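You operate a simulated robot arm through the tools that you are given. There is no shell and no other tool.

The job below is to be done with a simulated robot arm. You get a single attempt, and the scene is never put back.

TASK
Stamp one ring in the plain grey saucer and keep it damp in the plaster box.
Fine: use the wooden stamp and put it back; shut the box. Set down upright: wooden stamp.
Where things are to end (x, y in the base frame): plain grey saucer within 0.03 m of [0.78, -0.57].

It is judged by the outcome, as a careful person would: the job done as asked, and still so three seconds after it is handed in. It fails if anything else is knocked over, pushed out of place, dropped, spilled or broken.

THE ROBOT
A 6-joint arm with a two-finger parallel gripper, fixed in place. Base frame: the origin is at the foot of the arm, x ahead of it, y to its left, z up; the work surface is at about z = 0.85. Lengths are in m, angles in rad, forces in N, time in s.
Its first joint turns from -2.897 to 2.897 rad. Payload 3.43 kg.
The TCP is the grasp point between the finger pads, 0.034 m short of the fingertips. In the tool frame z runs along the fingers and y along their closing line. The gripper opens to 0.128 m. The fingers are 0.024 m wide and 0.012 m thick; the gripper's body (0.048 by 0.13 m) begins 0.096 m behind the TCP.
Orientation is that of the tool frame in the base frame, as [roll, pitch, yaw] about the fixed x, y, z axes, in that order (R = Rz(yaw) Ry(pitch) Rx(roll)). With the fingers straight down and closing along the base's y, the tool's x points along the base's -x, its y along +y and its z along -z.

THE INTERFACE
- The arm moves only by the tool move_arm. Its argument "deltas" is a list of rows, each a list of 7 numbers: the shift along the tool's x, y, z in m, then the turn, a rotation vector about the tool's x, y, z in rad, then the finger opening in m, from 0 to 0.128. In form: [[x, y, z, ax, ay, az, gripper], ...]. A call has 1 to 20 rows; each row is the pose to reach, as a shift and turn from the pose commanded when the call began, along the tool's axes at that moment. Each row takes 0.2 s and may step no farther than 0.05 m and 0.15 rad from the row before; otherwise, or with a gripper value out of range, the whole call is refused. A pose out of reach is approached as far as the arm can. The call stops where the force on the tool passes 70 N (or 10 N more than at its start, if that is more) or the arm is blocked; 0.2 s more then pass. The fingers move at their own pace (about 0.153 m/s each) and stop on an object; they squeeze with about 20 N. The grip force told is the motor's: it shows also when the fingers shut on nothing. Time passes only in rows, and 0.2 s behind the last, so rows that repeat a pose let the fingers close. It gives the time, the measured TCP pose, the force on the tool (base axes), the opening and the grip force at its end, in the units of the frame above (readings bear some noise), with the torque about the TCP (base axes, N m) and any sound that the robot's microphone picked up.
- Cameras (640 x 400 px; columns grow to the right, rows downward): "scene" is fixed at [0.3994, 0.4984, 1.4568]; the picture's right is [-0.81, -0.58, 0.00], its down [-0.30, 0.43, -0.85] and it looks along [0.49, -0.69, -0.52] (base axes); focal length 319 px, centre (320, 200). "wrist" rides on the gripper at [0.076, -0.011, -0.16] in the tool frame; the picture's right is [0.15, 0.99, 0.00], its down [-0.88, 0.13, -0.46] and it looks along [-0.45, 0.07, 0.89] (tool axes); focal length 234 px, centre (320, 200). There is no depth. A picture from a camera that has moved, and an enlarged one, comes with that camera's place and axes in the base frame and with its lens.
- camera(camera): a new picture of that camera. No time passes.
- enlarge(camera, box): a new picture of the part [left, top, right, bottom] of that camera's present view, enlarged. No time passes.
- job_done(): hands the job in; it is judged then, once.

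Nothing tells you positions but the pictures and the camera data. Unless the task says otherwise, let go and move clear before handing in.

The tools are called after "Request:" as name(argument=value, ...) on one line, values as JSON. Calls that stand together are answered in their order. move_arm: Moves the arm, as the interface text tells. Its arguments: {"type":"object","properties":{"deltas":{"type":"array"}},"required":["deltas"]} The other tools are called the same way: camera (camera) takes a picture; enlarge (camera, box) takes an enlarged picture of a part of a camera's view; job_done () hands the job in.

At the start:

```text
t: 0.0
tcp_pos: [0.5871, -0.3431, 1.1505]
tool_rot: [-3.141, 0.0, -3.14]
contact_force: [-0.5, 0.2, 0.4]
moment: [0.0, 0.0, 0.01]
finger_gap: 0.1281
grasp_force: 0.1
```

scene: 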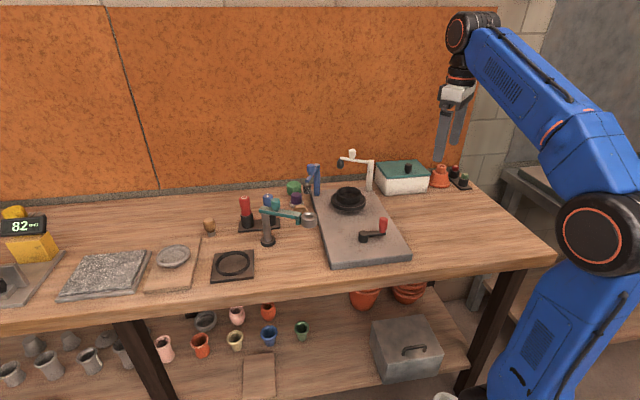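
wrist: 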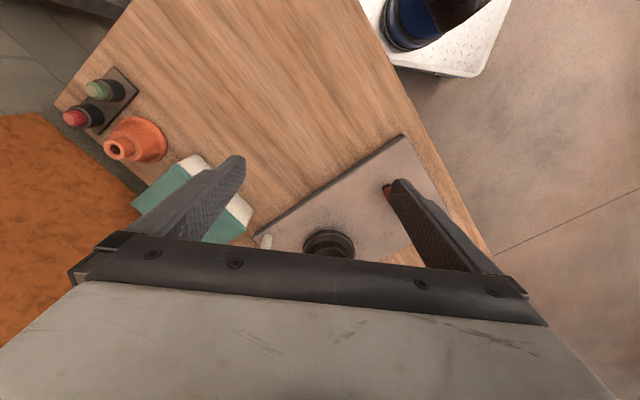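

I see a pottery bench with a plate/slab, a round wheel-like thing, a box with a teal lid, stamps, and a saucer on a wooden board at the left. I'll look closer before moving.

Request:
enlarge(camera="scene", box=[40, 180, 280, 310])

Request:
enlarge(camera="scene", box=[220, 140, 420, 270])

Request:
enlarge(camera="scene", box=[330, 140, 490, 240])

Request:
enlarge(camera="scene", box=[0, 190, 120, 310])

Request:
enlarge(camera="scene", box=[120, 280, 460, 400])

```text
2.67 times, centred on (160, 245) of scene
camera zoom: at [0.3994, 0.4984, 1.4568], right [-0.81, -0.58, 0.0], down [-0.3, 0.43, -0.85], along [0.49, -0.69, -0.52], focal length 851 px, centre (747, 80)
```

zoom: 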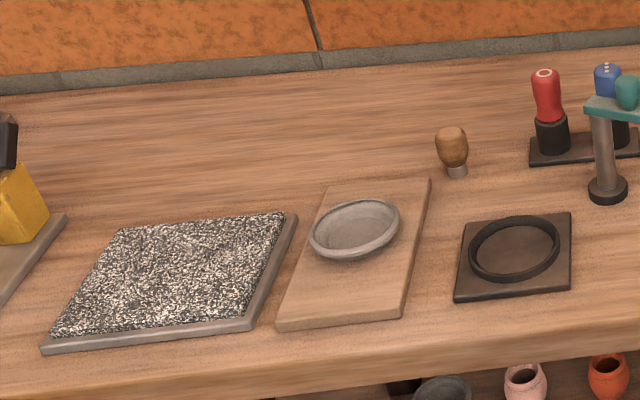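

```text
3.08 times, centred on (320, 205) of scene
camera zoom: at [0.3994, 0.4984, 1.4568], right [-0.81, -0.58, 0.0], down [-0.3, 0.43, -0.85], along [0.49, -0.69, -0.52], focal length 982 px, centre (320, 185)
```

zoom: 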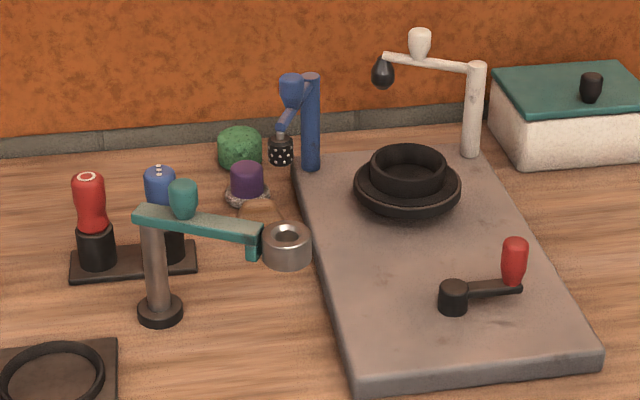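

```text
4.00 times, centred on (410, 190) of scene
camera zoom: at [0.3994, 0.4984, 1.4568], right [-0.81, -0.58, 0.0], down [-0.3, 0.43, -0.85], along [0.49, -0.69, -0.52], focal length 1277 px, centre (-40, 240)
```

zoom: 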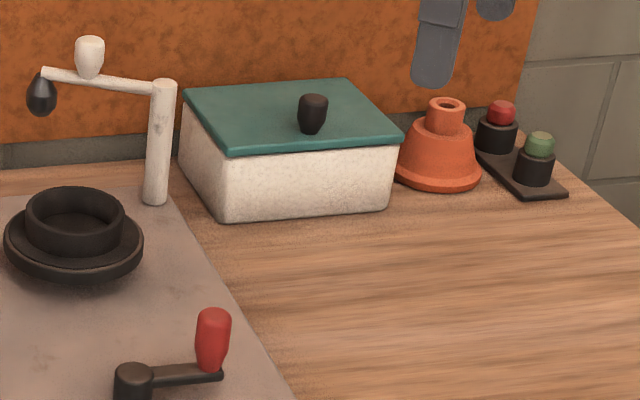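

```text
3.33 times, centred on (60, 250) of scene
camera zoom: at [0.3994, 0.4984, 1.4568], right [-0.81, -0.58, 0.0], down [-0.3, 0.43, -0.85], along [0.49, -0.69, -0.52], focal length 1064 px, centre (1187, 33)
```

zoom: 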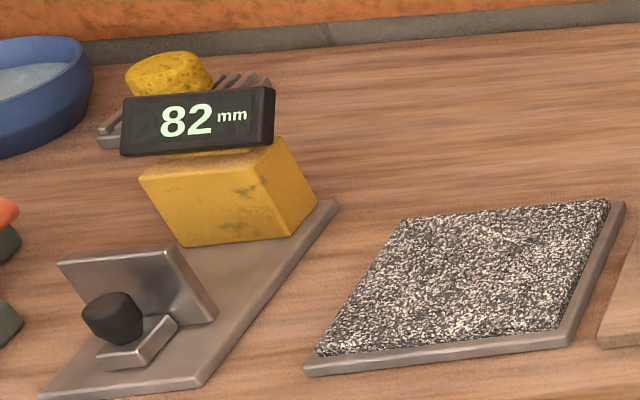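

```text
1.88 times, centred on (290, 340) of scene
camera zoom: at [0.3994, 0.4984, 1.4568], right [-0.81, -0.58, 0.0], down [-0.3, 0.43, -0.85], along [0.49, -0.69, -0.52], focal length 601 px, centre (376, -64)
```

zoom: 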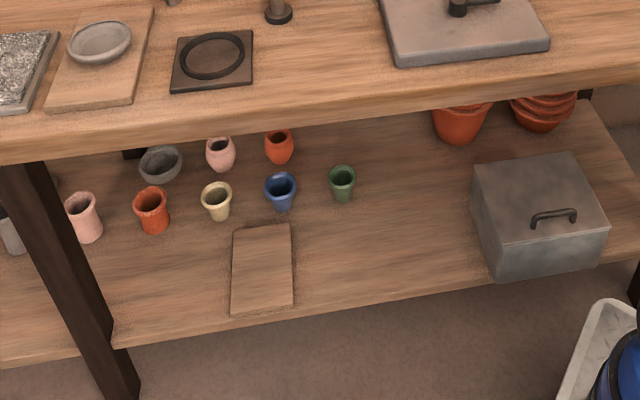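

The plaster box (white, teal lid) is near [0.78, -0.57]. The saucer on its board seems to be near [1.10, 0.20] and the wooden stamp near [1.14, 0.05]. I'll lift and swing toward them for a better view.

Request:
move_arm(deltas=[[0, 0, -0.04, 0, 0, 0, 0.128], [0, 0, -0.08, 0, 0, 0, 0.128], [-0.02, 0.04, -0.1, 0, -0.03, 0, 0.128], [-0.04, 0.08, -0.1, 0, -0.06, 0, 0.128], [-0.06, 0.12, -0.1, 0, -0.09, 0, 0.128], [-0.08, 0.16, -0.1, 0, -0.12, 0, 0.128], [-0.1, 0.2, -0.1, 0, -0.15, 0, 0.128], [-0.12, 0.24, -0.1, 0, -0.18, 0, 0.128], [-0.14, 0.28, -0.1, 0, -0.21, 0, 0.128], [-0.16, 0.32, -0.1, 0, -0.24, 0, 0.128], [-0.18, 0.36, -0.1, 0, -0.27, 0, 0.128], [-0.2, 0.4, -0.1, 0, -0.3, 0, 0.128]])

Request:
camera(camera="wrist")

Request:
camera(camera="scene")

```text
t: 2.6
tcp_pos: [0.7869, 0.0549, 1.2498]
tool_rot: [3.141, 0.303, -3.141]
contact_force: [-0.1, -1.0, 0.0]
moment: [0.01, -0.06, 0.0]
finger_gap: 0.1281
grasp_force: 0.1
out of reach, approached as far as the arm can: row 1, 2, 3, 4, 5, 6, 7
```

```text
taken
camera wrist: at [0.6673, 0.0441, 1.3785], right [-0.14, 0.99, -0.04], down [0.71, 0.13, 0.7], along [0.69, 0.07, -0.72], focal length 234 px, centre (320, 200)
```

wrist: 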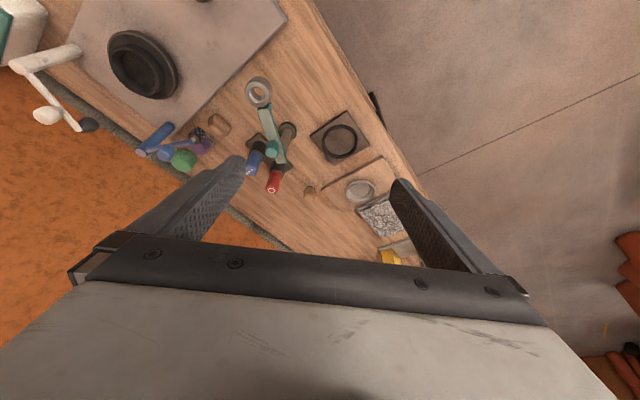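

```text
taken
```

scene: 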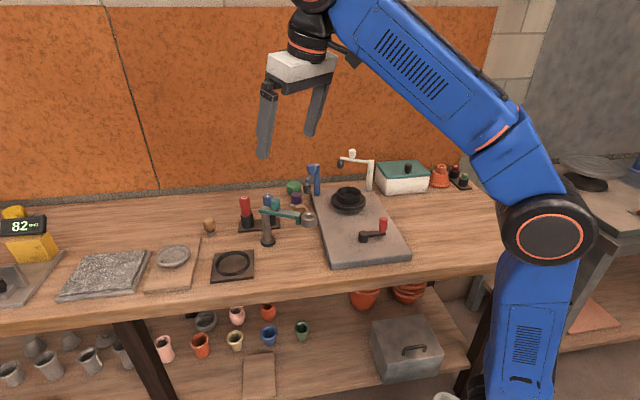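

Both views agree that the saucer is near [1.09, 0.20] and the stamp near [1.12, 0.05]. I'll enlarge the wrist view for detail.

Request:
enlarge(camera="wrist", box=[230, 70, 430, 270])

Request:
enlarge(camera="scene", box=[190, 190, 290, 250])

Request:
enlarge(camera="scene", box=[140, 230, 210, 290])

Request:
enlarge(camera="scene", box=[370, 150, 480, 205])

```text
2.00 times, centred on (330, 170) of wrist
camera zoom: at [0.6673, 0.0441, 1.3785], right [-0.14, 0.99, -0.04], down [0.71, 0.13, 0.7], along [0.69, 0.07, -0.72], focal length 468 px, centre (300, 260)
```

zoom: 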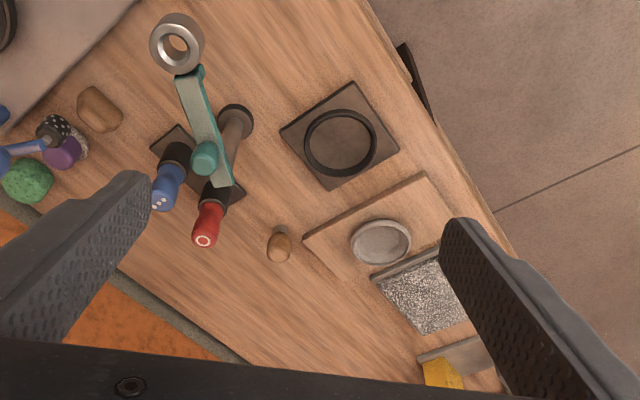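

```text
6.40 times, centred on (240, 220) of scene
camera zoom: at [0.3994, 0.4984, 1.4568], right [-0.81, -0.58, 0.0], down [-0.3, 0.43, -0.85], along [0.49, -0.69, -0.52], focal length 2043 px, centre (832, 72)
```

zoom: 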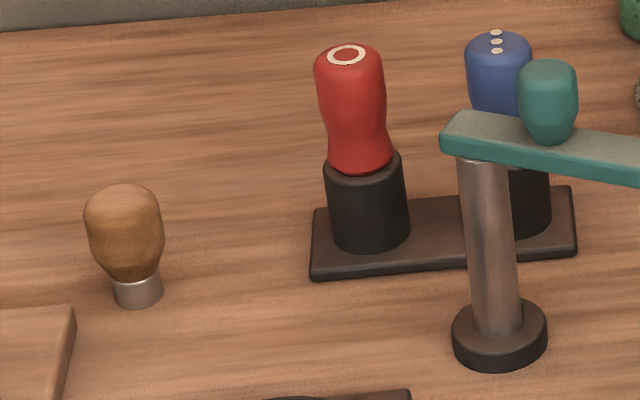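

```text
6.67 times, centred on (175, 260) of scene
camera zoom: at [0.3994, 0.4984, 1.4568], right [-0.81, -0.58, 0.0], down [-0.3, 0.43, -0.85], along [0.49, -0.69, -0.52], focal length 2128 px, centre (1287, -200)
```

zoom: 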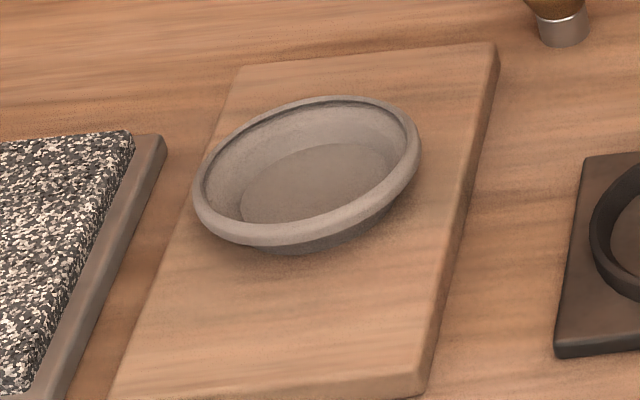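

```text
5.82 times, centred on (425, 178) of scene
camera zoom: at [0.3994, 0.4984, 1.4568], right [-0.81, -0.58, 0.0], down [-0.3, 0.43, -0.85], along [0.49, -0.69, -0.52], focal length 1857 px, centre (-291, 331)
```

zoom: 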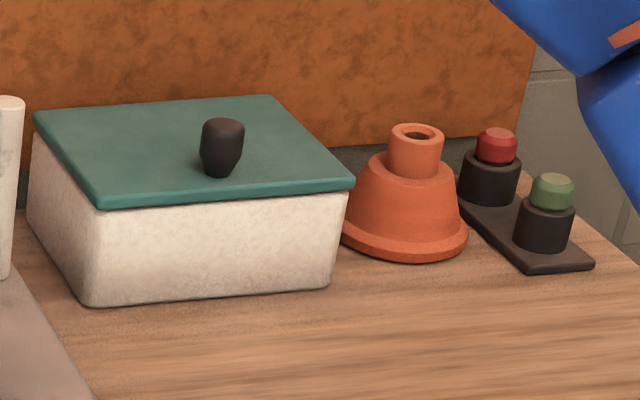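

The stamp is a wooden knob standing on a metal tube, with the red and blue stamps in holders nearby. Everything nearby stays below about z = 1.0, so I'll test how far out I can reach by tilting the tool outward while staying high.

Request:
move_arm(deltas=[[-0.029, 0, 0.035, 0, -0.05, 0, 0.128], [-0.058, 0, 0.07, 0, -0.1, 0, 0.128], [-0.088, 0, 0.106, 0, -0.15, 0, 0.128], [-0.117, 0, 0.141, 0, -0.2, 0, 0.128], [-0.146, 0, 0.176, 0, -0.25, 0, 0.128], [-0.1754, 0, 0.2113, 0, -0.3, 0, 0.128]])

Request:
camera(camera="wrist")

Request:
camera(camera="scene")

```text
t: 4.0
tcp_pos: [1.0171, 0.0554, 1.1003]
tool_rot: [3.141, 0.602, -3.14]
contact_force: [-0.1, -0.2, 0.5]
moment: [0.02, 0.01, 0.04]
finger_gap: 0.1281
grasp_force: 0.1
```

```text
taken
camera wrist: at [0.8639, 0.0437, 1.1884], right [-0.12, 0.99, -0.08], down [0.47, 0.13, 0.87], along [0.88, 0.07, -0.48], focal length 234 px, centre (320, 200)
```

wrist: 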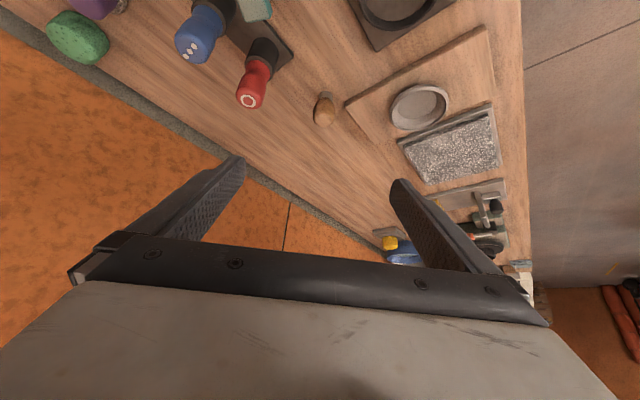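

```text
taken
```

scene: 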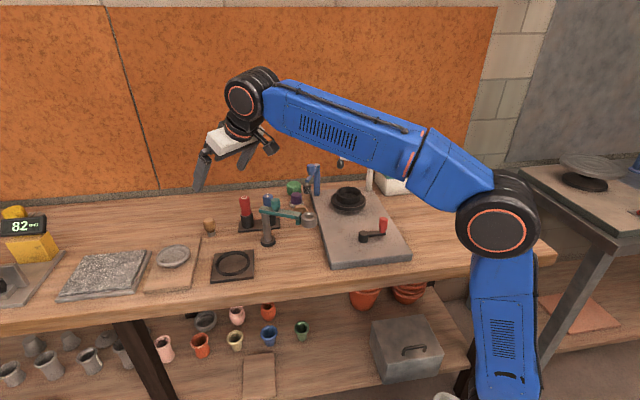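

Request:
enlarge(camera="wrist", box=[280, 60, 480, 185])

Request:
enlarge(camera="wrist", box=[160, 0, 360, 125])

```text
3.20 times, centred on (380, 122) of wrist
camera zoom: at [0.8639, 0.0437, 1.1884], right [-0.12, 0.99, -0.08], down [0.47, 0.13, 0.87], along [0.88, 0.07, -0.48], focal length 749 px, centre (128, 448)
```

zoom: 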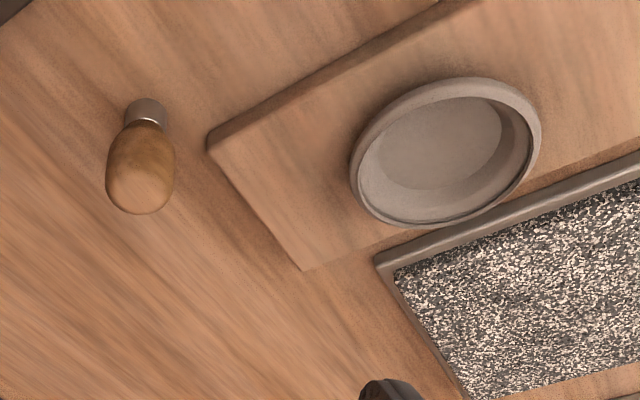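

```text
3.20 times, centred on (260, 62) of wrist
camera zoom: at [0.8639, 0.0437, 1.1884], right [-0.12, 0.99, -0.08], down [0.47, 0.13, 0.87], along [0.88, 0.07, -0.48], focal length 749 px, centre (512, 640)
```

zoom: 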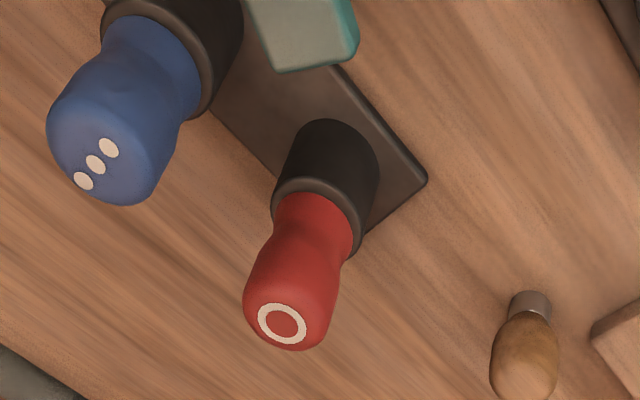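

The wooden stamp stands at about [1.123, 0.057], 5–6 cm tall, and the saucer rim is centred at about [1.087, 0.198]. I'll narrow the fingers and go to a pre-grasp pose above the stamp, keeping clear of the red stamp.

Request:
move_arm(deltas=[[0, 0, 0, 0, 0, 0, 0.064], [0.003, 0, 0.02, 0, 0.02, 0, 0.064], [0.007, 0, 0.04, 0, 0.04, 0, 0.064], [0.01, 0, 0.06, 0, 0.06, 0, 0.064], [0.014, 0, 0.08, 0, 0.08, 0, 0.064], [0.017, 0, 0.1, 0, 0.1, 0, 0.064], [0.0203, 0, 0.1153, 0, 0.1, 0, 0.064]])

Request:
camera(camera="wrist")

Request:
enlarge(camera="scene", box=[140, 140, 300, 240])

```text
t: 5.6
tcp_pos: [1.0668, 0.0568, 0.9935]
tool_rot: [3.14, 0.501, -3.14]
contact_force: [-0.6, 0.2, 0.0]
moment: [-0.01, -0.01, -0.02]
finger_gap: 0.0639
grasp_force: 0.1
```

```text
taken
camera wrist: at [0.9221, 0.0448, 1.0964], right [-0.13, 0.99, -0.07], down [0.55, 0.13, 0.82], along [0.82, 0.07, -0.57], focal length 234 px, centre (320, 200)
```

wrist: 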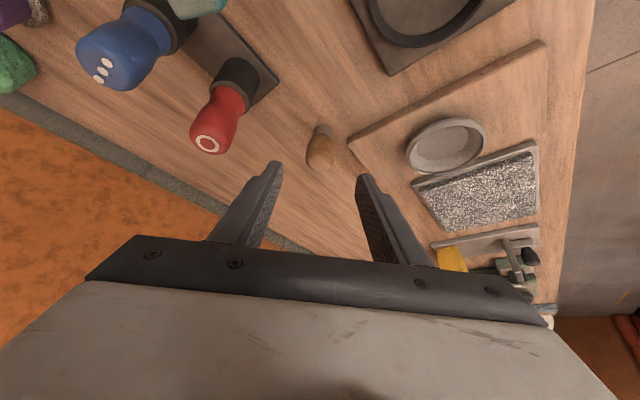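

```text
4.00 times, centred on (220, 190) of scene
camera zoom: at [0.3994, 0.4984, 1.4568], right [-0.81, -0.58, 0.0], down [-0.3, 0.43, -0.85], along [0.49, -0.69, -0.52], focal length 1277 px, centre (720, 240)
```

zoom: 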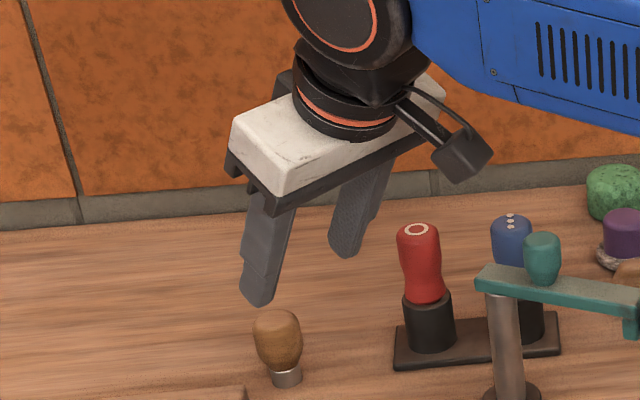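

Request:
enlarge(camera="wrist", box=[260, 90, 400, 190])

Request:
enlarge(camera="scene", box=[190, 200, 230, 240])

```text
4.00 times, centred on (330, 140) of wrist
camera zoom: at [0.9221, 0.0448, 1.0964], right [-0.13, 0.99, -0.07], down [0.55, 0.13, 0.82], along [0.82, 0.07, -0.57], focal length 937 px, centre (280, 440)
```

zoom: 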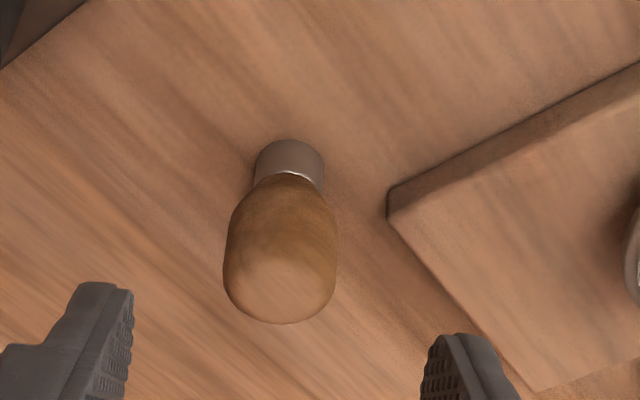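

```text
10.00 times, centred on (210, 220) of scene
camera zoom: at [0.3994, 0.4984, 1.4568], right [-0.81, -0.58, 0.0], down [-0.3, 0.43, -0.85], along [0.49, -0.69, -0.52], focal length 3192 px, centre (1420, 0)
```

zoom: 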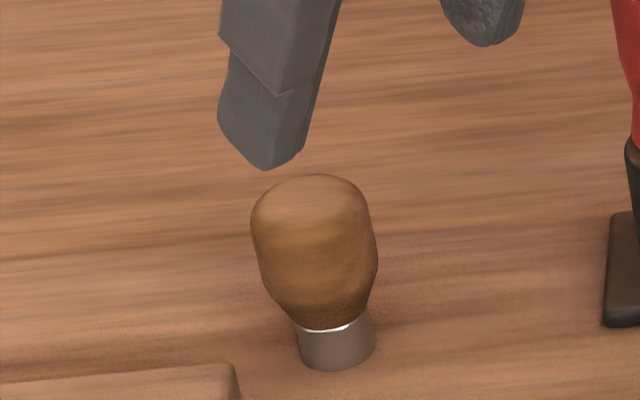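

The stamp's base centre is at [1.124, 0.056], with the knob widest (about 37 mm) at z ≈ 0.889 and the board top at z ≈ 0.862. I'll advance along the tool axis and grip the knob.

Request:
move_arm(deltas=[[0, -0.0007, 0.02, 0, 0, 0, 0.052], [0, -0.0007, 0.04, 0, 0, 0, 0.052], [0, -0.0007, 0.06, 0, 0, 0, 0.052], [0, -0.0007, 0.08, 0, 0, 0, 0.052], [0, -0.0007, 0.095, 0, 0, 0, 0.052], [0, -0.0007, 0.105, 0, 0, 0, 0.052]])

Request:
camera(camera="wrist")

Request:
enlarge(camera="scene", box=[160, 170, 260, 250])

```text
t: 7.0
tcp_pos: [1.1183, 0.0548, 0.902]
tool_rot: [-3.141, 0.501, -3.142]
contact_force: [-0.3, 0.9, -0.3]
moment: [-0.01, 0.01, -0.01]
finger_gap: 0.0521
grasp_force: 0.1
```

```text
taken
camera wrist: at [0.9744, 0.0445, 1.005], right [-0.13, 0.99, -0.07], down [0.55, 0.13, 0.82], along [0.82, 0.07, -0.56], focal length 234 px, centre (320, 200)
```

wrist: 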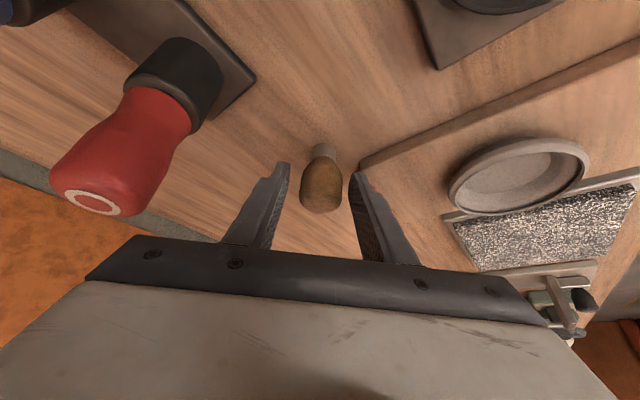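

```text
5.00 times, centred on (210, 210) of scene
camera zoom: at [0.3994, 0.4984, 1.4568], right [-0.81, -0.58, 0.0], down [-0.3, 0.43, -0.85], along [0.49, -0.69, -0.52], focal length 1596 px, centre (870, 150)
```

zoom: 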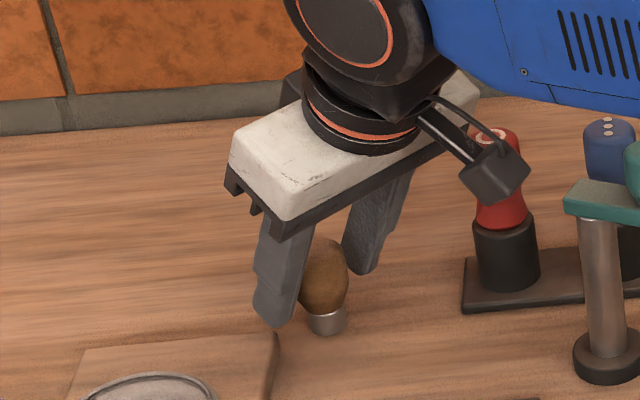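

The knob is centred between the fingers. Closing on it now.

Request:
move_arm(deltas=[[0, 0, 0, 0, 0, 0, 0.03], [0, 0, 0, 0, 0, 0, 0.02], [0, 0, 0, 0, 0, 0, 0.02]])

Request:
enlarge(camera="wrist", box=[220, 100, 420, 260])

Request:
enlarge(camera="scene", box=[190, 200, 230, 240])

```text
t: 7.8
tcp_pos: [1.1171, 0.0555, 0.9013]
tool_rot: [-3.141, 0.499, -3.142]
contact_force: [0.1, 0.0, 0.7]
moment: [0.0, 0.0, 0.02]
finger_gap: 0.0312
grasp_force: 20.2
```

```text
2.50 times, centred on (320, 180) of wrist
camera zoom: at [0.9743, 0.0444, 1.0051], right [-0.13, 0.99, -0.07], down [0.55, 0.13, 0.82], along [0.82, 0.07, -0.57], focal length 585 px, centre (320, 250)
```

zoom: 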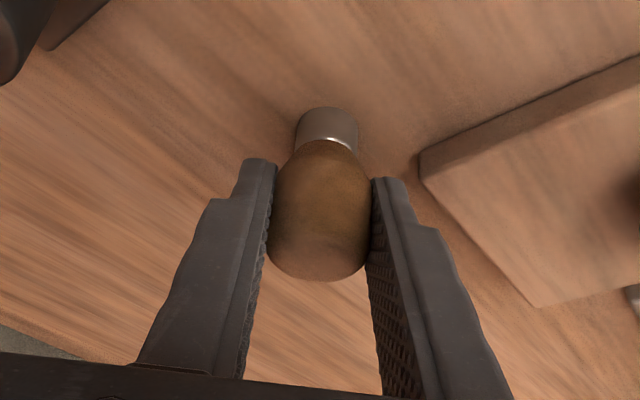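

```text
10.00 times, centred on (210, 220) of scene
camera zoom: at [0.3994, 0.4984, 1.4568], right [-0.81, -0.58, 0.0], down [-0.3, 0.43, -0.85], along [0.49, -0.69, -0.52], focal length 3192 px, centre (1420, 0)
```

zoom: 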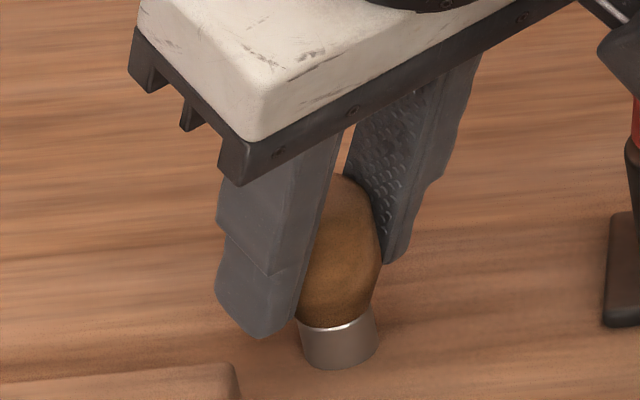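

The grip holds at a 31 mm gap and 20 N. I'll lift straight up and check that the stamp hangs upright.

Request:
move_arm(deltas=[[-0.0048, 0, -0.0088, 0, 0, 0, 0.02], [-0.0144, 0, -0.0263, 0, 0, 0, 0.02], [-0.024, 0, -0.0439, 0, 0, 0, 0.02], [-0.0336, 0, -0.0614, 0, 0, 0, 0.02]])

Request:
enlarge(camera="wrist", box=[220, 100, 420, 260])

Request:
camera(camera="wrist")

Request:
enlarge(camera="scene", box=[180, 175, 240, 235])

```text
t: 8.8
tcp_pos: [1.1165, 0.0562, 0.9726]
tool_rot: [-3.142, 0.5, -3.139]
contact_force: [0.6, 0.0, -1.0]
moment: [0.01, 0.0, -0.02]
finger_gap: 0.031
grasp_force: 20.2
```

```text
2.50 times, centred on (320, 180) of wrist
camera zoom: at [0.9738, 0.0456, 1.0757], right [-0.13, 0.99, -0.07], down [0.55, 0.13, 0.82], along [0.82, 0.07, -0.57], focal length 585 px, centre (320, 250)
```

zoom: 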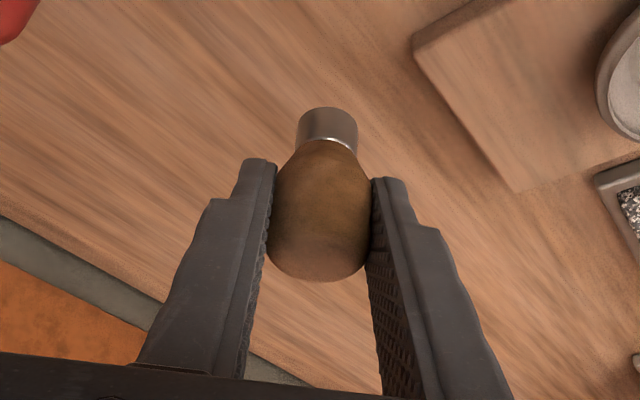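

```text
taken
camera wrist: at [0.9738, 0.0456, 1.0757], right [-0.13, 0.99, -0.07], down [0.55, 0.13, 0.82], along [0.82, 0.07, -0.57], focal length 234 px, centre (320, 200)
```

wrist: 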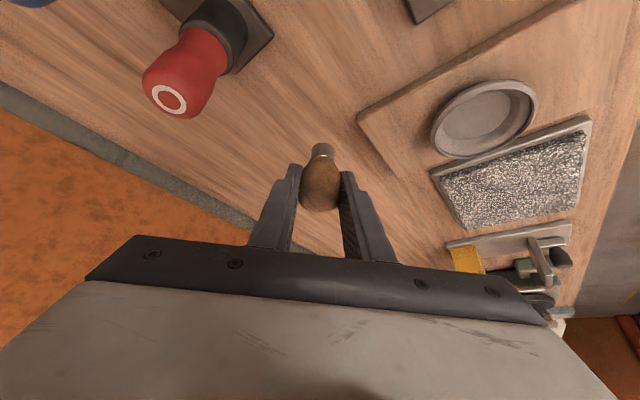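

```text
6.67 times, centred on (210, 205) of scene
camera zoom: at [0.3994, 0.4984, 1.4568], right [-0.81, -0.58, 0.0], down [-0.3, 0.43, -0.85], along [0.49, -0.69, -0.52], focal length 2128 px, centre (1053, 167)
```

zoom: 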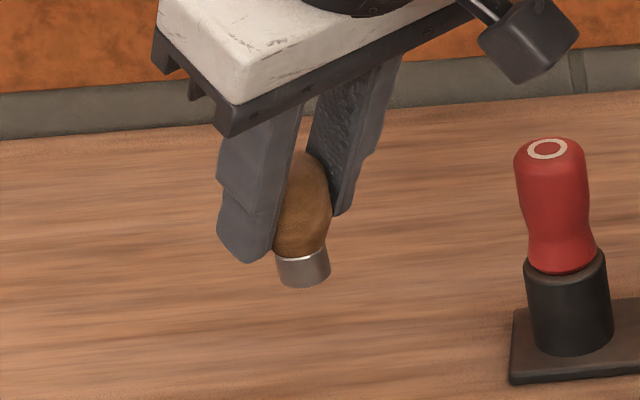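

Request:
enlarge(camera="wrist", box=[410, 60, 570, 180])

Request:
enlarge(camera="scene", box=[140, 230, 210, 290])

```text
3.33 times, centred on (490, 120) of wrist
camera zoom: at [0.9738, 0.0456, 1.0757], right [-0.13, 0.99, -0.07], down [0.55, 0.13, 0.82], along [0.82, 0.07, -0.57], focal length 781 px, centre (-247, 467)
```

zoom: 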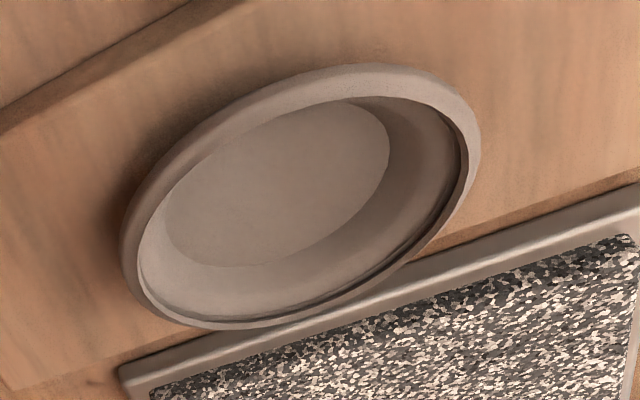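

```text
6.67 times, centred on (175, 260) of scene
camera zoom: at [0.3994, 0.4984, 1.4568], right [-0.81, -0.58, 0.0], down [-0.3, 0.43, -0.85], along [0.49, -0.69, -0.52], focal length 2128 px, centre (1287, -200)
```

zoom: 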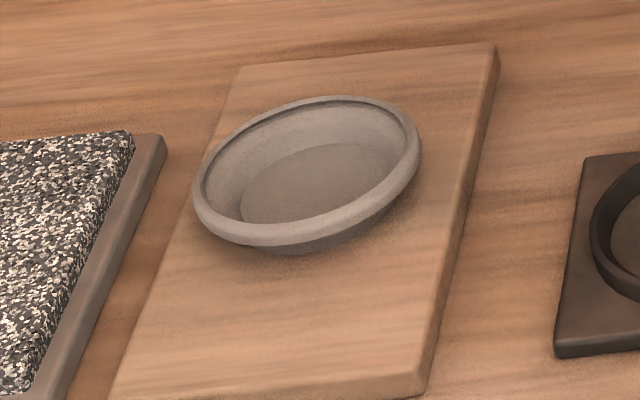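

The saucer rim is about 86 mm across at z ≈ 0.885, and its floor centre is near [1.0945, 0.1995]. I'll carry the stamp above that centre, staying 35 mm clear of the rim.

Request:
move_arm(deltas=[[0.0043, 0.0239, -0.0023, 0, 0, 0, 0.02], [0.0086, 0.0477, -0.0047, 0, 0, 0, 0.02], [0.013, 0.0716, -0.007, 0, 0, 0, 0.02], [0.0173, 0.0955, -0.0094, 0, 0, 0, 0.02], [0.0216, 0.1193, -0.0117, 0, 0, 0, 0.02], [0.0259, 0.1432, -0.0141, 0, 0, 0, 0.02]])

Request:
camera(camera="wrist")

Request:
enlarge(camera="wrist", box=[240, 60, 400, 220])

Request:
enlarge(camera="scene", box=[130, 200, 220, 290])

```text
t: 10.2
tcp_pos: [1.0849, 0.199, 0.9726]
tool_rot: [3.141, 0.502, 3.141]
contact_force: [-0.3, 0.1, -0.3]
moment: [0.03, -0.05, 0.0]
finger_gap: 0.0315
grasp_force: 20.1
```

```text
taken
camera wrist: at [0.9416, 0.1875, 1.0752], right [-0.13, 0.99, -0.07], down [0.55, 0.13, 0.82], along [0.82, 0.07, -0.56], focal length 234 px, centre (320, 200)
```

wrist: 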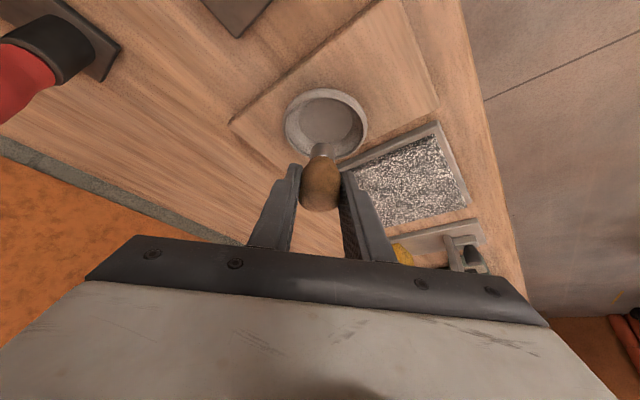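

```text
2.50 times, centred on (320, 140) of wrist
camera zoom: at [0.9416, 0.1875, 1.0752], right [-0.13, 0.99, -0.07], down [0.55, 0.13, 0.82], along [0.82, 0.07, -0.56], focal length 585 px, centre (320, 350)
```

zoom: 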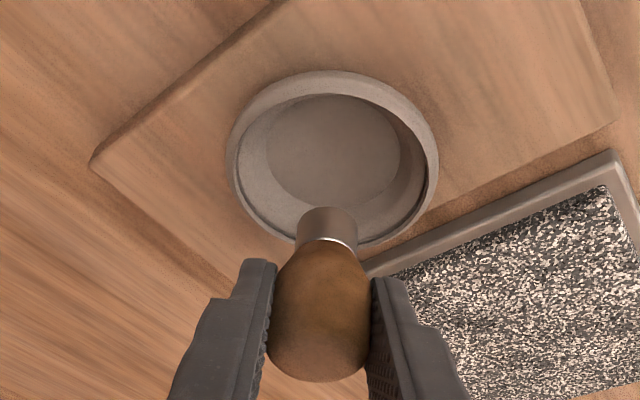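

```text
4.44 times, centred on (175, 245) of scene
camera zoom: at [0.3994, 0.4984, 1.4568], right [-0.81, -0.58, 0.0], down [-0.3, 0.43, -0.85], along [0.49, -0.69, -0.52], focal length 1418 px, centre (964, 0)
```

zoom: 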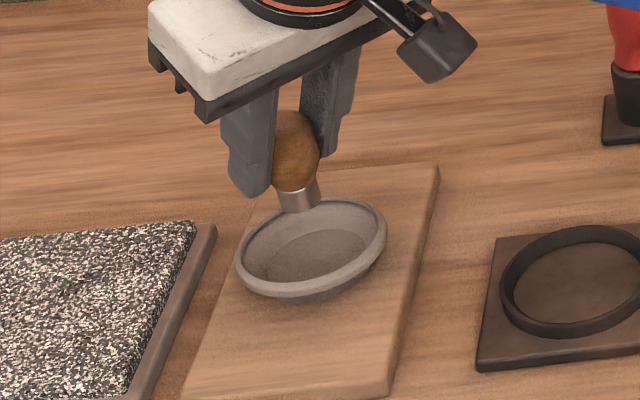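

The stamp sits over the middle of the saucer's floor. I'll lower it gently, then finish in small steps while watching the force.

Request:
move_arm(deltas=[[0.0046, 0, 0.0098, 0, 0, 0, 0.02], [0.0094, 0, 0.0185, 0, 0, 0, 0.02], [0.0142, 0, 0.0273, 0, 0, 0, 0.02], [0.0174, 0, 0.0361, 0, 0, 0, 0.02]])

Request:
enlarge(camera="wrist", box=[240, 60, 400, 220])

Request:
enlarge(camera="scene", box=[140, 220, 210, 290])

```text
t: 11.2
tcp_pos: [1.0887, 0.2001, 0.9288]
tool_rot: [-3.141, 0.5, -3.141]
contact_force: [1.4, 0.0, 10.5]
moment: [0.02, -0.16, -0.02]
finger_gap: 0.0317
grasp_force: 19.7
```

```text
2.50 times, centred on (320, 140) of wrist
camera zoom: at [0.9453, 0.1886, 1.0334], right [-0.13, 0.99, -0.07], down [0.55, 0.13, 0.82], along [0.82, 0.07, -0.56], focal length 585 px, centre (320, 350)
```

zoom: 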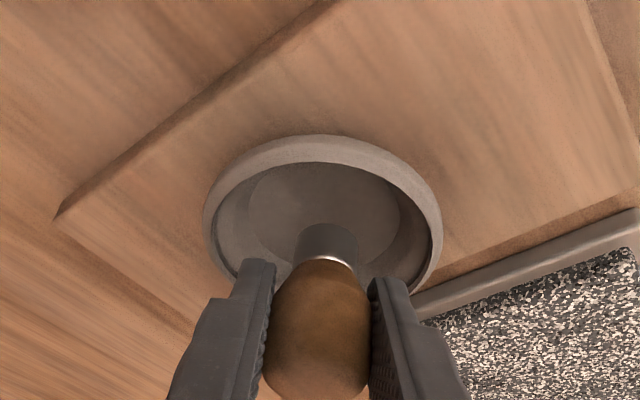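

```text
5.71 times, centred on (175, 255) of scene
camera zoom: at [0.3994, 0.4984, 1.4568], right [-0.81, -0.58, 0.0], down [-0.3, 0.43, -0.85], along [0.49, -0.69, -0.52], focal length 1824 px, centre (1149, -114)
```

zoom: 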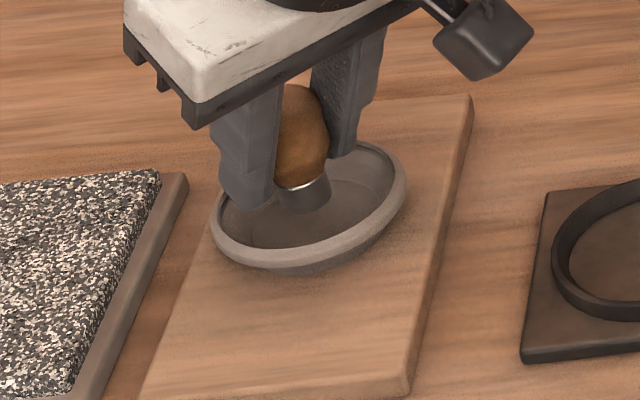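

Contact has already registered at about 10 N. I'll look closely before doing anything else.

Request:
enlarge(camera="scene", box=[158, 232, 198, 272])

Request:
enlarge(camera="wrist", box=[280, 110, 370, 200])

```text
10.00 times, centred on (178, 252) of scene
camera zoom: at [0.3994, 0.4984, 1.4568], right [-0.81, -0.58, 0.0], down [-0.3, 0.43, -0.85], along [0.49, -0.69, -0.52], focal length 3192 px, centre (1740, -320)
```

zoom: 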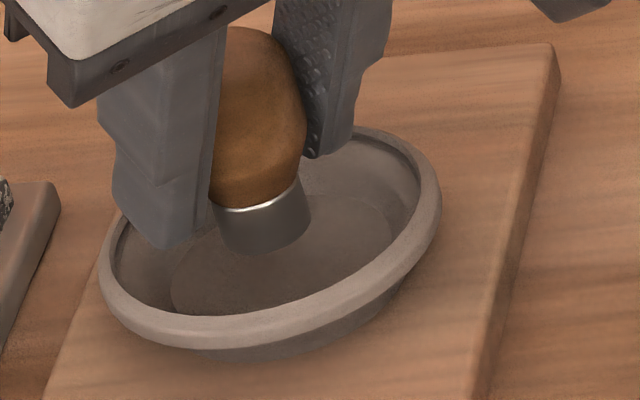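

```text
4.44 times, centred on (325, 155) of wrist
camera zoom: at [0.9453, 0.1886, 1.0334], right [-0.13, 0.99, -0.07], down [0.55, 0.13, 0.82], along [0.82, 0.07, -0.56], focal length 1041 px, centre (298, 400)
```

zoom: 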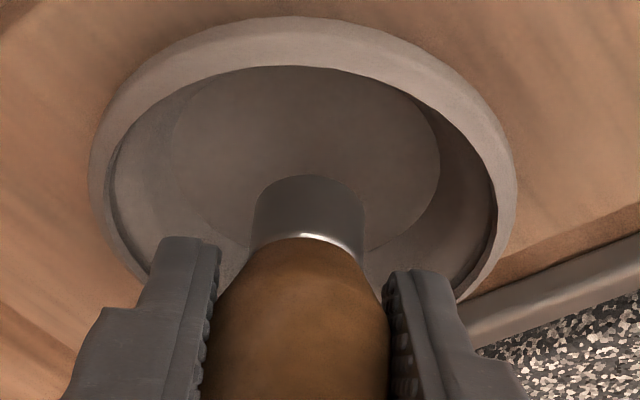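

The moment reading fits a load through the stamp, so the tube is bearing on the saucer, and the stamp has slid up several mm in the fingers. I'll press slightly further and hold in the same contact to see how the force responds.

Request:
move_arm(deltas=[[0.0005, 0, 0.0009, 0, 0, 0, 0.0], [0.001, 0, 0.0018, 0, 0, 0, 0.0], [0.001, 0, 0.0018, 0, 0, 0, 0.0]])

Request:
enlarge(camera="scene", box=[158, 232, 198, 272])

Request:
enlarge(camera="wrist", box=[280, 110, 370, 200])

```text
t: 12.0
tcp_pos: [1.0883, 0.1991, 0.9305]
tool_rot: [3.141, 0.501, 3.141]
contact_force: [0.6, 3.8, 12.1]
moment: [0.11, -0.07, 0.0]
finger_gap: 0.0314
grasp_force: 20.0
```

```text
10.00 times, centred on (178, 252) of scene
camera zoom: at [0.3994, 0.4984, 1.4568], right [-0.81, -0.58, 0.0], down [-0.3, 0.43, -0.85], along [0.49, -0.69, -0.52], focal length 3192 px, centre (1740, -320)
```

zoom: 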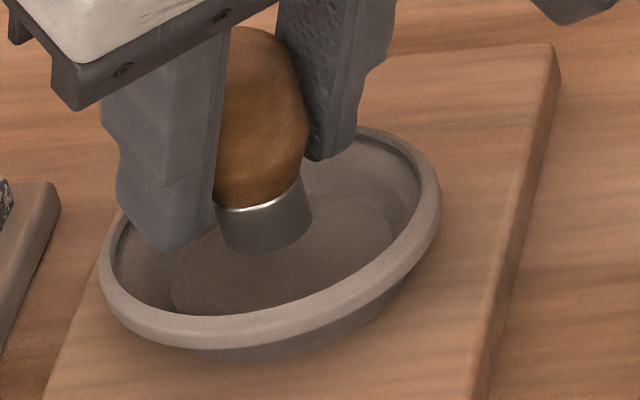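

```text
4.44 times, centred on (325, 155) of wrist
camera zoom: at [0.9448, 0.1882, 1.0325], right [-0.13, 0.99, -0.07], down [0.55, 0.13, 0.82], along [0.82, 0.07, -0.56], focal length 1041 px, centre (298, 400)
```

zoom: 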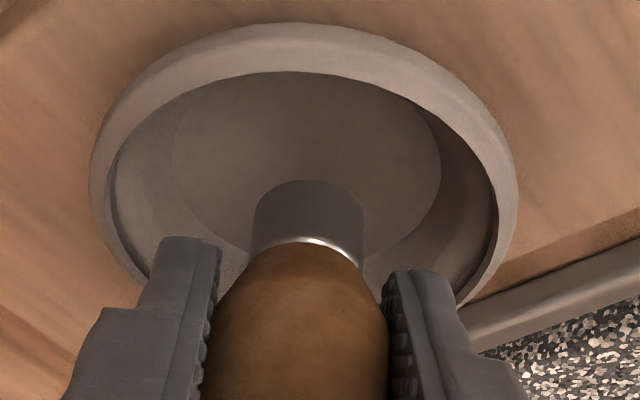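

The force holds at about 12 N with the stamp steady. I'll lift straight off and look for the ring mark.

Request:
move_arm(deltas=[[-0.0048, 0, -0.0088, 0, 0, 0, 0.0], [-0.0144, 0, -0.0263, 0, 0, 0, 0.0], [-0.024, 0, -0.0439, 0, 0, 0, 0.0], [-0.0336, 0, -0.0614, 0, 0, 0, 0.0]])

Request:
enlarge(camera="scene", box=[150, 232, 200, 277])

Request:
enlarge(camera="wrist", box=[260, 60, 400, 200])

```text
t: 13.0
tcp_pos: [1.0904, 0.1997, 0.9975]
tool_rot: [3.141, 0.498, -3.141]
contact_force: [0.0, 0.1, 0.0]
moment: [0.02, 0.0, -0.03]
finger_gap: 0.0315
grasp_force: 20.4
```

```text
8.89 times, centred on (175, 254) of scene
camera zoom: at [0.3994, 0.4984, 1.4568], right [-0.81, -0.58, 0.0], down [-0.3, 0.43, -0.85], along [0.49, -0.69, -0.52], focal length 2837 px, centre (1609, -284)
```

zoom: 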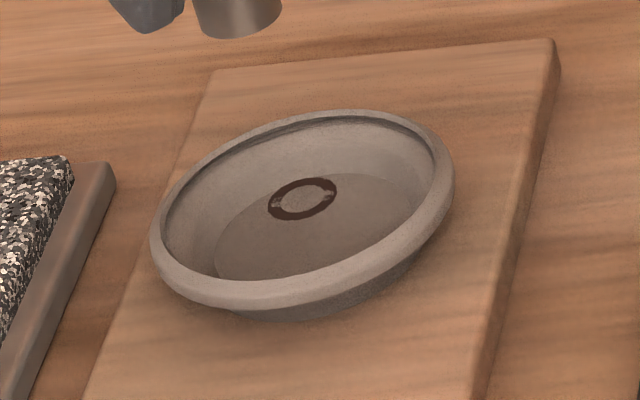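

```text
2.86 times, centred on (330, 130) of wrist
camera zoom: at [0.947, 0.1876, 1.1011], right [-0.13, 0.99, -0.07], down [0.55, 0.13, 0.82], along [0.82, 0.07, -0.57], focal length 669 px, centre (291, 400)
```

zoom: 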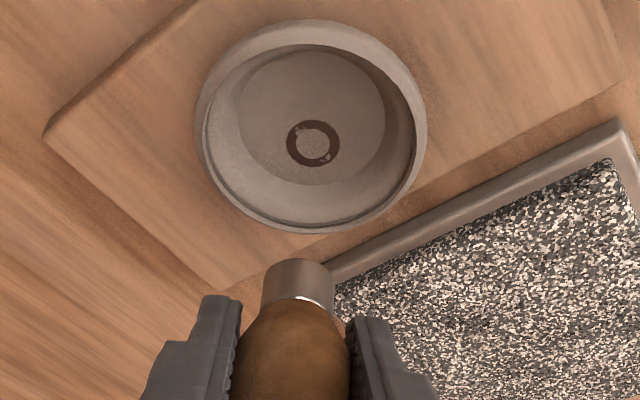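

There is one ring in the saucer, which is what was asked for. Next I'll check how the stamp sits in the fingers, then take it back to its place.

Request:
enlarge(camera="scene", box=[150, 195, 200, 245])

Request:
enlarge(camera="wrist", box=[260, 120, 380, 240])

```text
8.00 times, centred on (175, 220) of scene
camera zoom: at [0.3994, 0.4984, 1.4568], right [-0.81, -0.58, 0.0], down [-0.3, 0.43, -0.85], along [0.49, -0.69, -0.52], focal length 2553 px, centre (1480, 40)
```

zoom: 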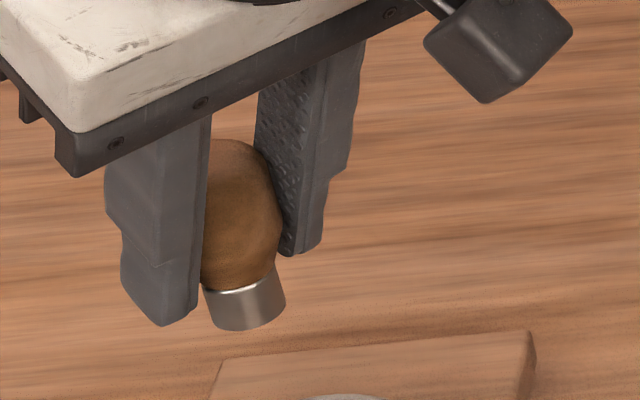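

```text
3.33 times, centred on (320, 180) of wrist
camera zoom: at [0.947, 0.1876, 1.1011], right [-0.13, 0.99, -0.07], down [0.55, 0.13, 0.82], along [0.82, 0.07, -0.57], focal length 781 px, centre (320, 267)
```

zoom: 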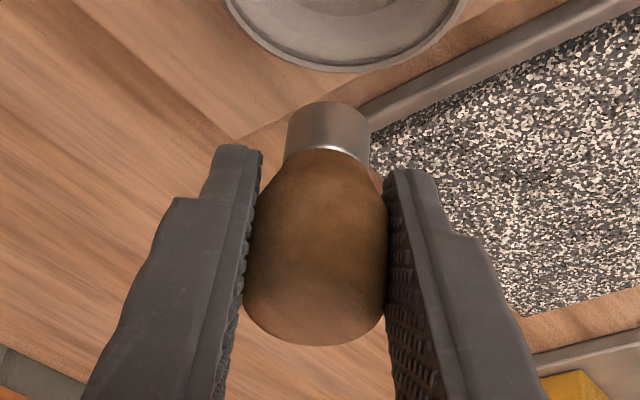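

The stamp is still upright in the grip. I'll carry it back above its original spot at [1.124, 0.056].

Request:
move_arm(deltas=[[-0.004, -0.0239, 0.0022, 0, 0, 0, 0.0], [-0.008, -0.0477, 0.0044, 0, 0, 0, 0.0], [-0.012, -0.0716, 0.0066, 0, 0, 0, 0.0], [-0.0161, -0.0955, 0.0088, 0, 0, 0, 0.0], [-0.0201, -0.1193, 0.011, 0, 0, 0, 0.0], [-0.0241, -0.1432, 0.0132, 0, 0, 0, 0.0], [-0.0145, -0.1432, 0.0307, 0, 0, 0, 0.0], [-0.005, -0.1432, 0.0483, 0, 0, 0, 0.0]])

Request:
enlarge(camera="scene", box=[180, 185, 230, 235])

Request:
enlarge(camera="wrist", box=[260, 90, 400, 230])

```text
t: 14.8
tcp_pos: [1.1148, 0.0572, 0.9572]
tool_rot: [-3.141, 0.502, 3.142]
contact_force: [-0.3, 0.1, 0.1]
moment: [-0.02, 0.02, 0.01]
finger_gap: 0.0318
grasp_force: 20.0
```

```text
8.00 times, centred on (205, 210) of scene
camera zoom: at [0.3994, 0.4984, 1.4568], right [-0.81, -0.58, 0.0], down [-0.3, 0.43, -0.85], along [0.49, -0.69, -0.52], focal length 2553 px, centre (1240, 120)
```

zoom: 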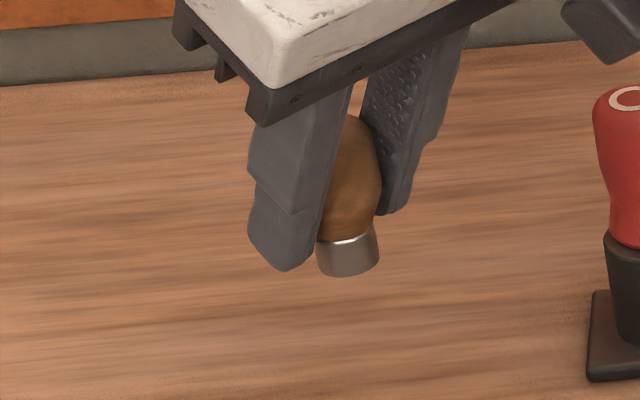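

```text
2.86 times, centred on (330, 160) of wrist
camera zoom: at [0.9718, 0.0454, 1.0609], right [-0.13, 0.99, -0.07], down [0.55, 0.13, 0.82], along [0.82, 0.07, -0.56], focal length 669 px, centre (291, 314)
```

zoom: 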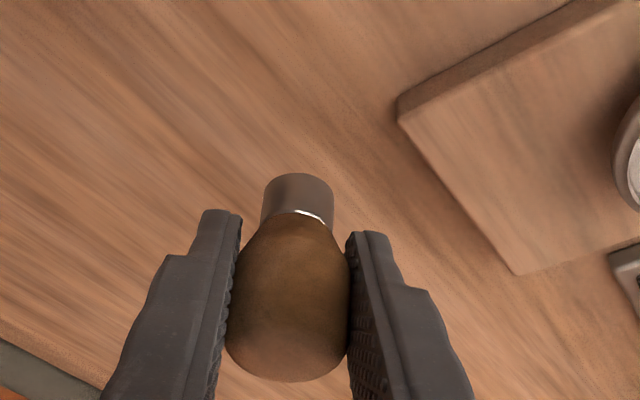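

The stamp's bottom is at about z = 0.915, directly above its home spot. Lowering now to just above the table.

Request:
move_arm(deltas=[[0.0072, 0, 0.0132, 0, 0, 0, 0.0], [0.0144, 0, 0.0263, 0, 0, 0, 0.0], [0.0216, 0, 0.0395, 0, 0, 0, 0.0], [0.0264, 0, 0.0483, 0, 0, 0, 0.0], [0.0273, 0, 0.0501, 0, 0, 0, 0.0]])

Request:
enlarge(camera="scene", box=[190, 200, 230, 240])

Request:
enlarge(camera="wrist", box=[260, 90, 400, 230])

```text
t: 16.0
tcp_pos: [1.1159, 0.0557, 0.9009]
tool_rot: [-3.141, 0.499, -3.139]
contact_force: [-0.1, -0.3, 0.3]
moment: [0.0, -0.01, -0.02]
finger_gap: 0.0314
grasp_force: 19.7
```

```text
10.00 times, centred on (210, 220) of scene
camera zoom: at [0.3994, 0.4984, 1.4568], right [-0.81, -0.58, 0.0], down [-0.3, 0.43, -0.85], along [0.49, -0.69, -0.52], focal length 3192 px, centre (1420, 0)
```

zoom: 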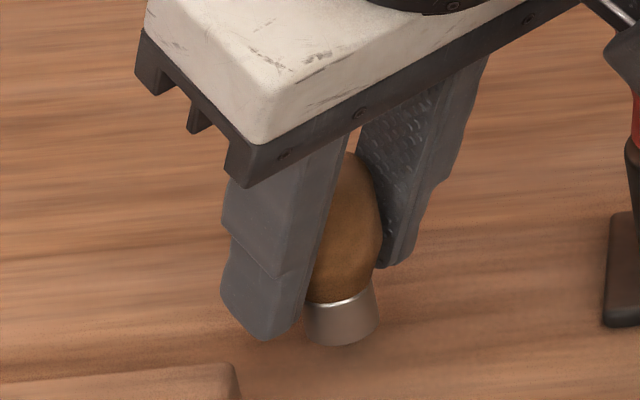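

```text
2.86 times, centred on (330, 160) of wrist
camera zoom: at [0.9729, 0.0436, 1.0045], right [-0.13, 0.99, -0.07], down [0.55, 0.13, 0.82], along [0.82, 0.07, -0.56], focal length 669 px, centre (291, 314)
```

zoom: 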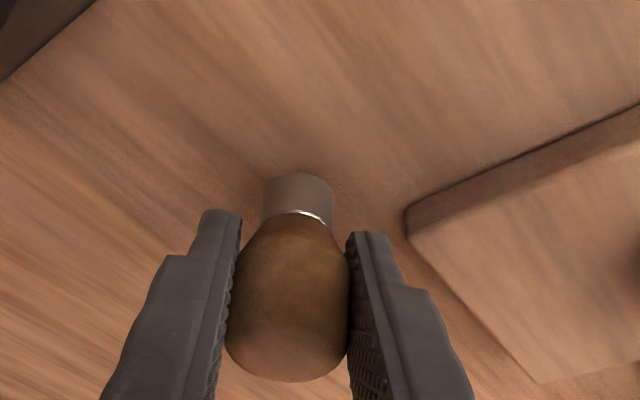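

Request:
move_arm(deltas=[[-0.0011, 0.001, 0.0033, 0, 0, 0, 0.0], [0.0003, 0.002, 0.0067, 0, 0, 0, 0.0], [0.001, 0.002, 0.008, 0, 0, 0, 0.0]])

Request:
enlarge(camera="scene", box=[190, 200, 230, 240])

```text
t: 16.8
tcp_pos: [1.1196, 0.0575, 0.8939]
tool_rot: [-3.141, 0.499, -3.139]
contact_force: [0.8, -0.9, -0.8]
moment: [-0.01, -0.02, 0.0]
finger_gap: 0.0316
grasp_force: 19.8
```

```text
10.00 times, centred on (210, 220) of scene
camera zoom: at [0.3994, 0.4984, 1.4568], right [-0.81, -0.58, 0.0], down [-0.3, 0.43, -0.85], along [0.49, -0.69, -0.52], focal length 3192 px, centre (1420, 0)
```

zoom: 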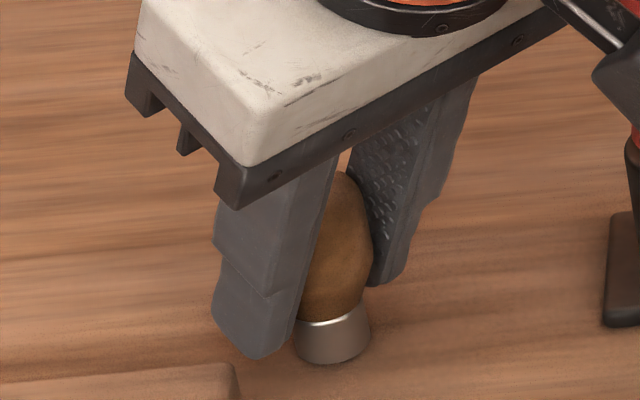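

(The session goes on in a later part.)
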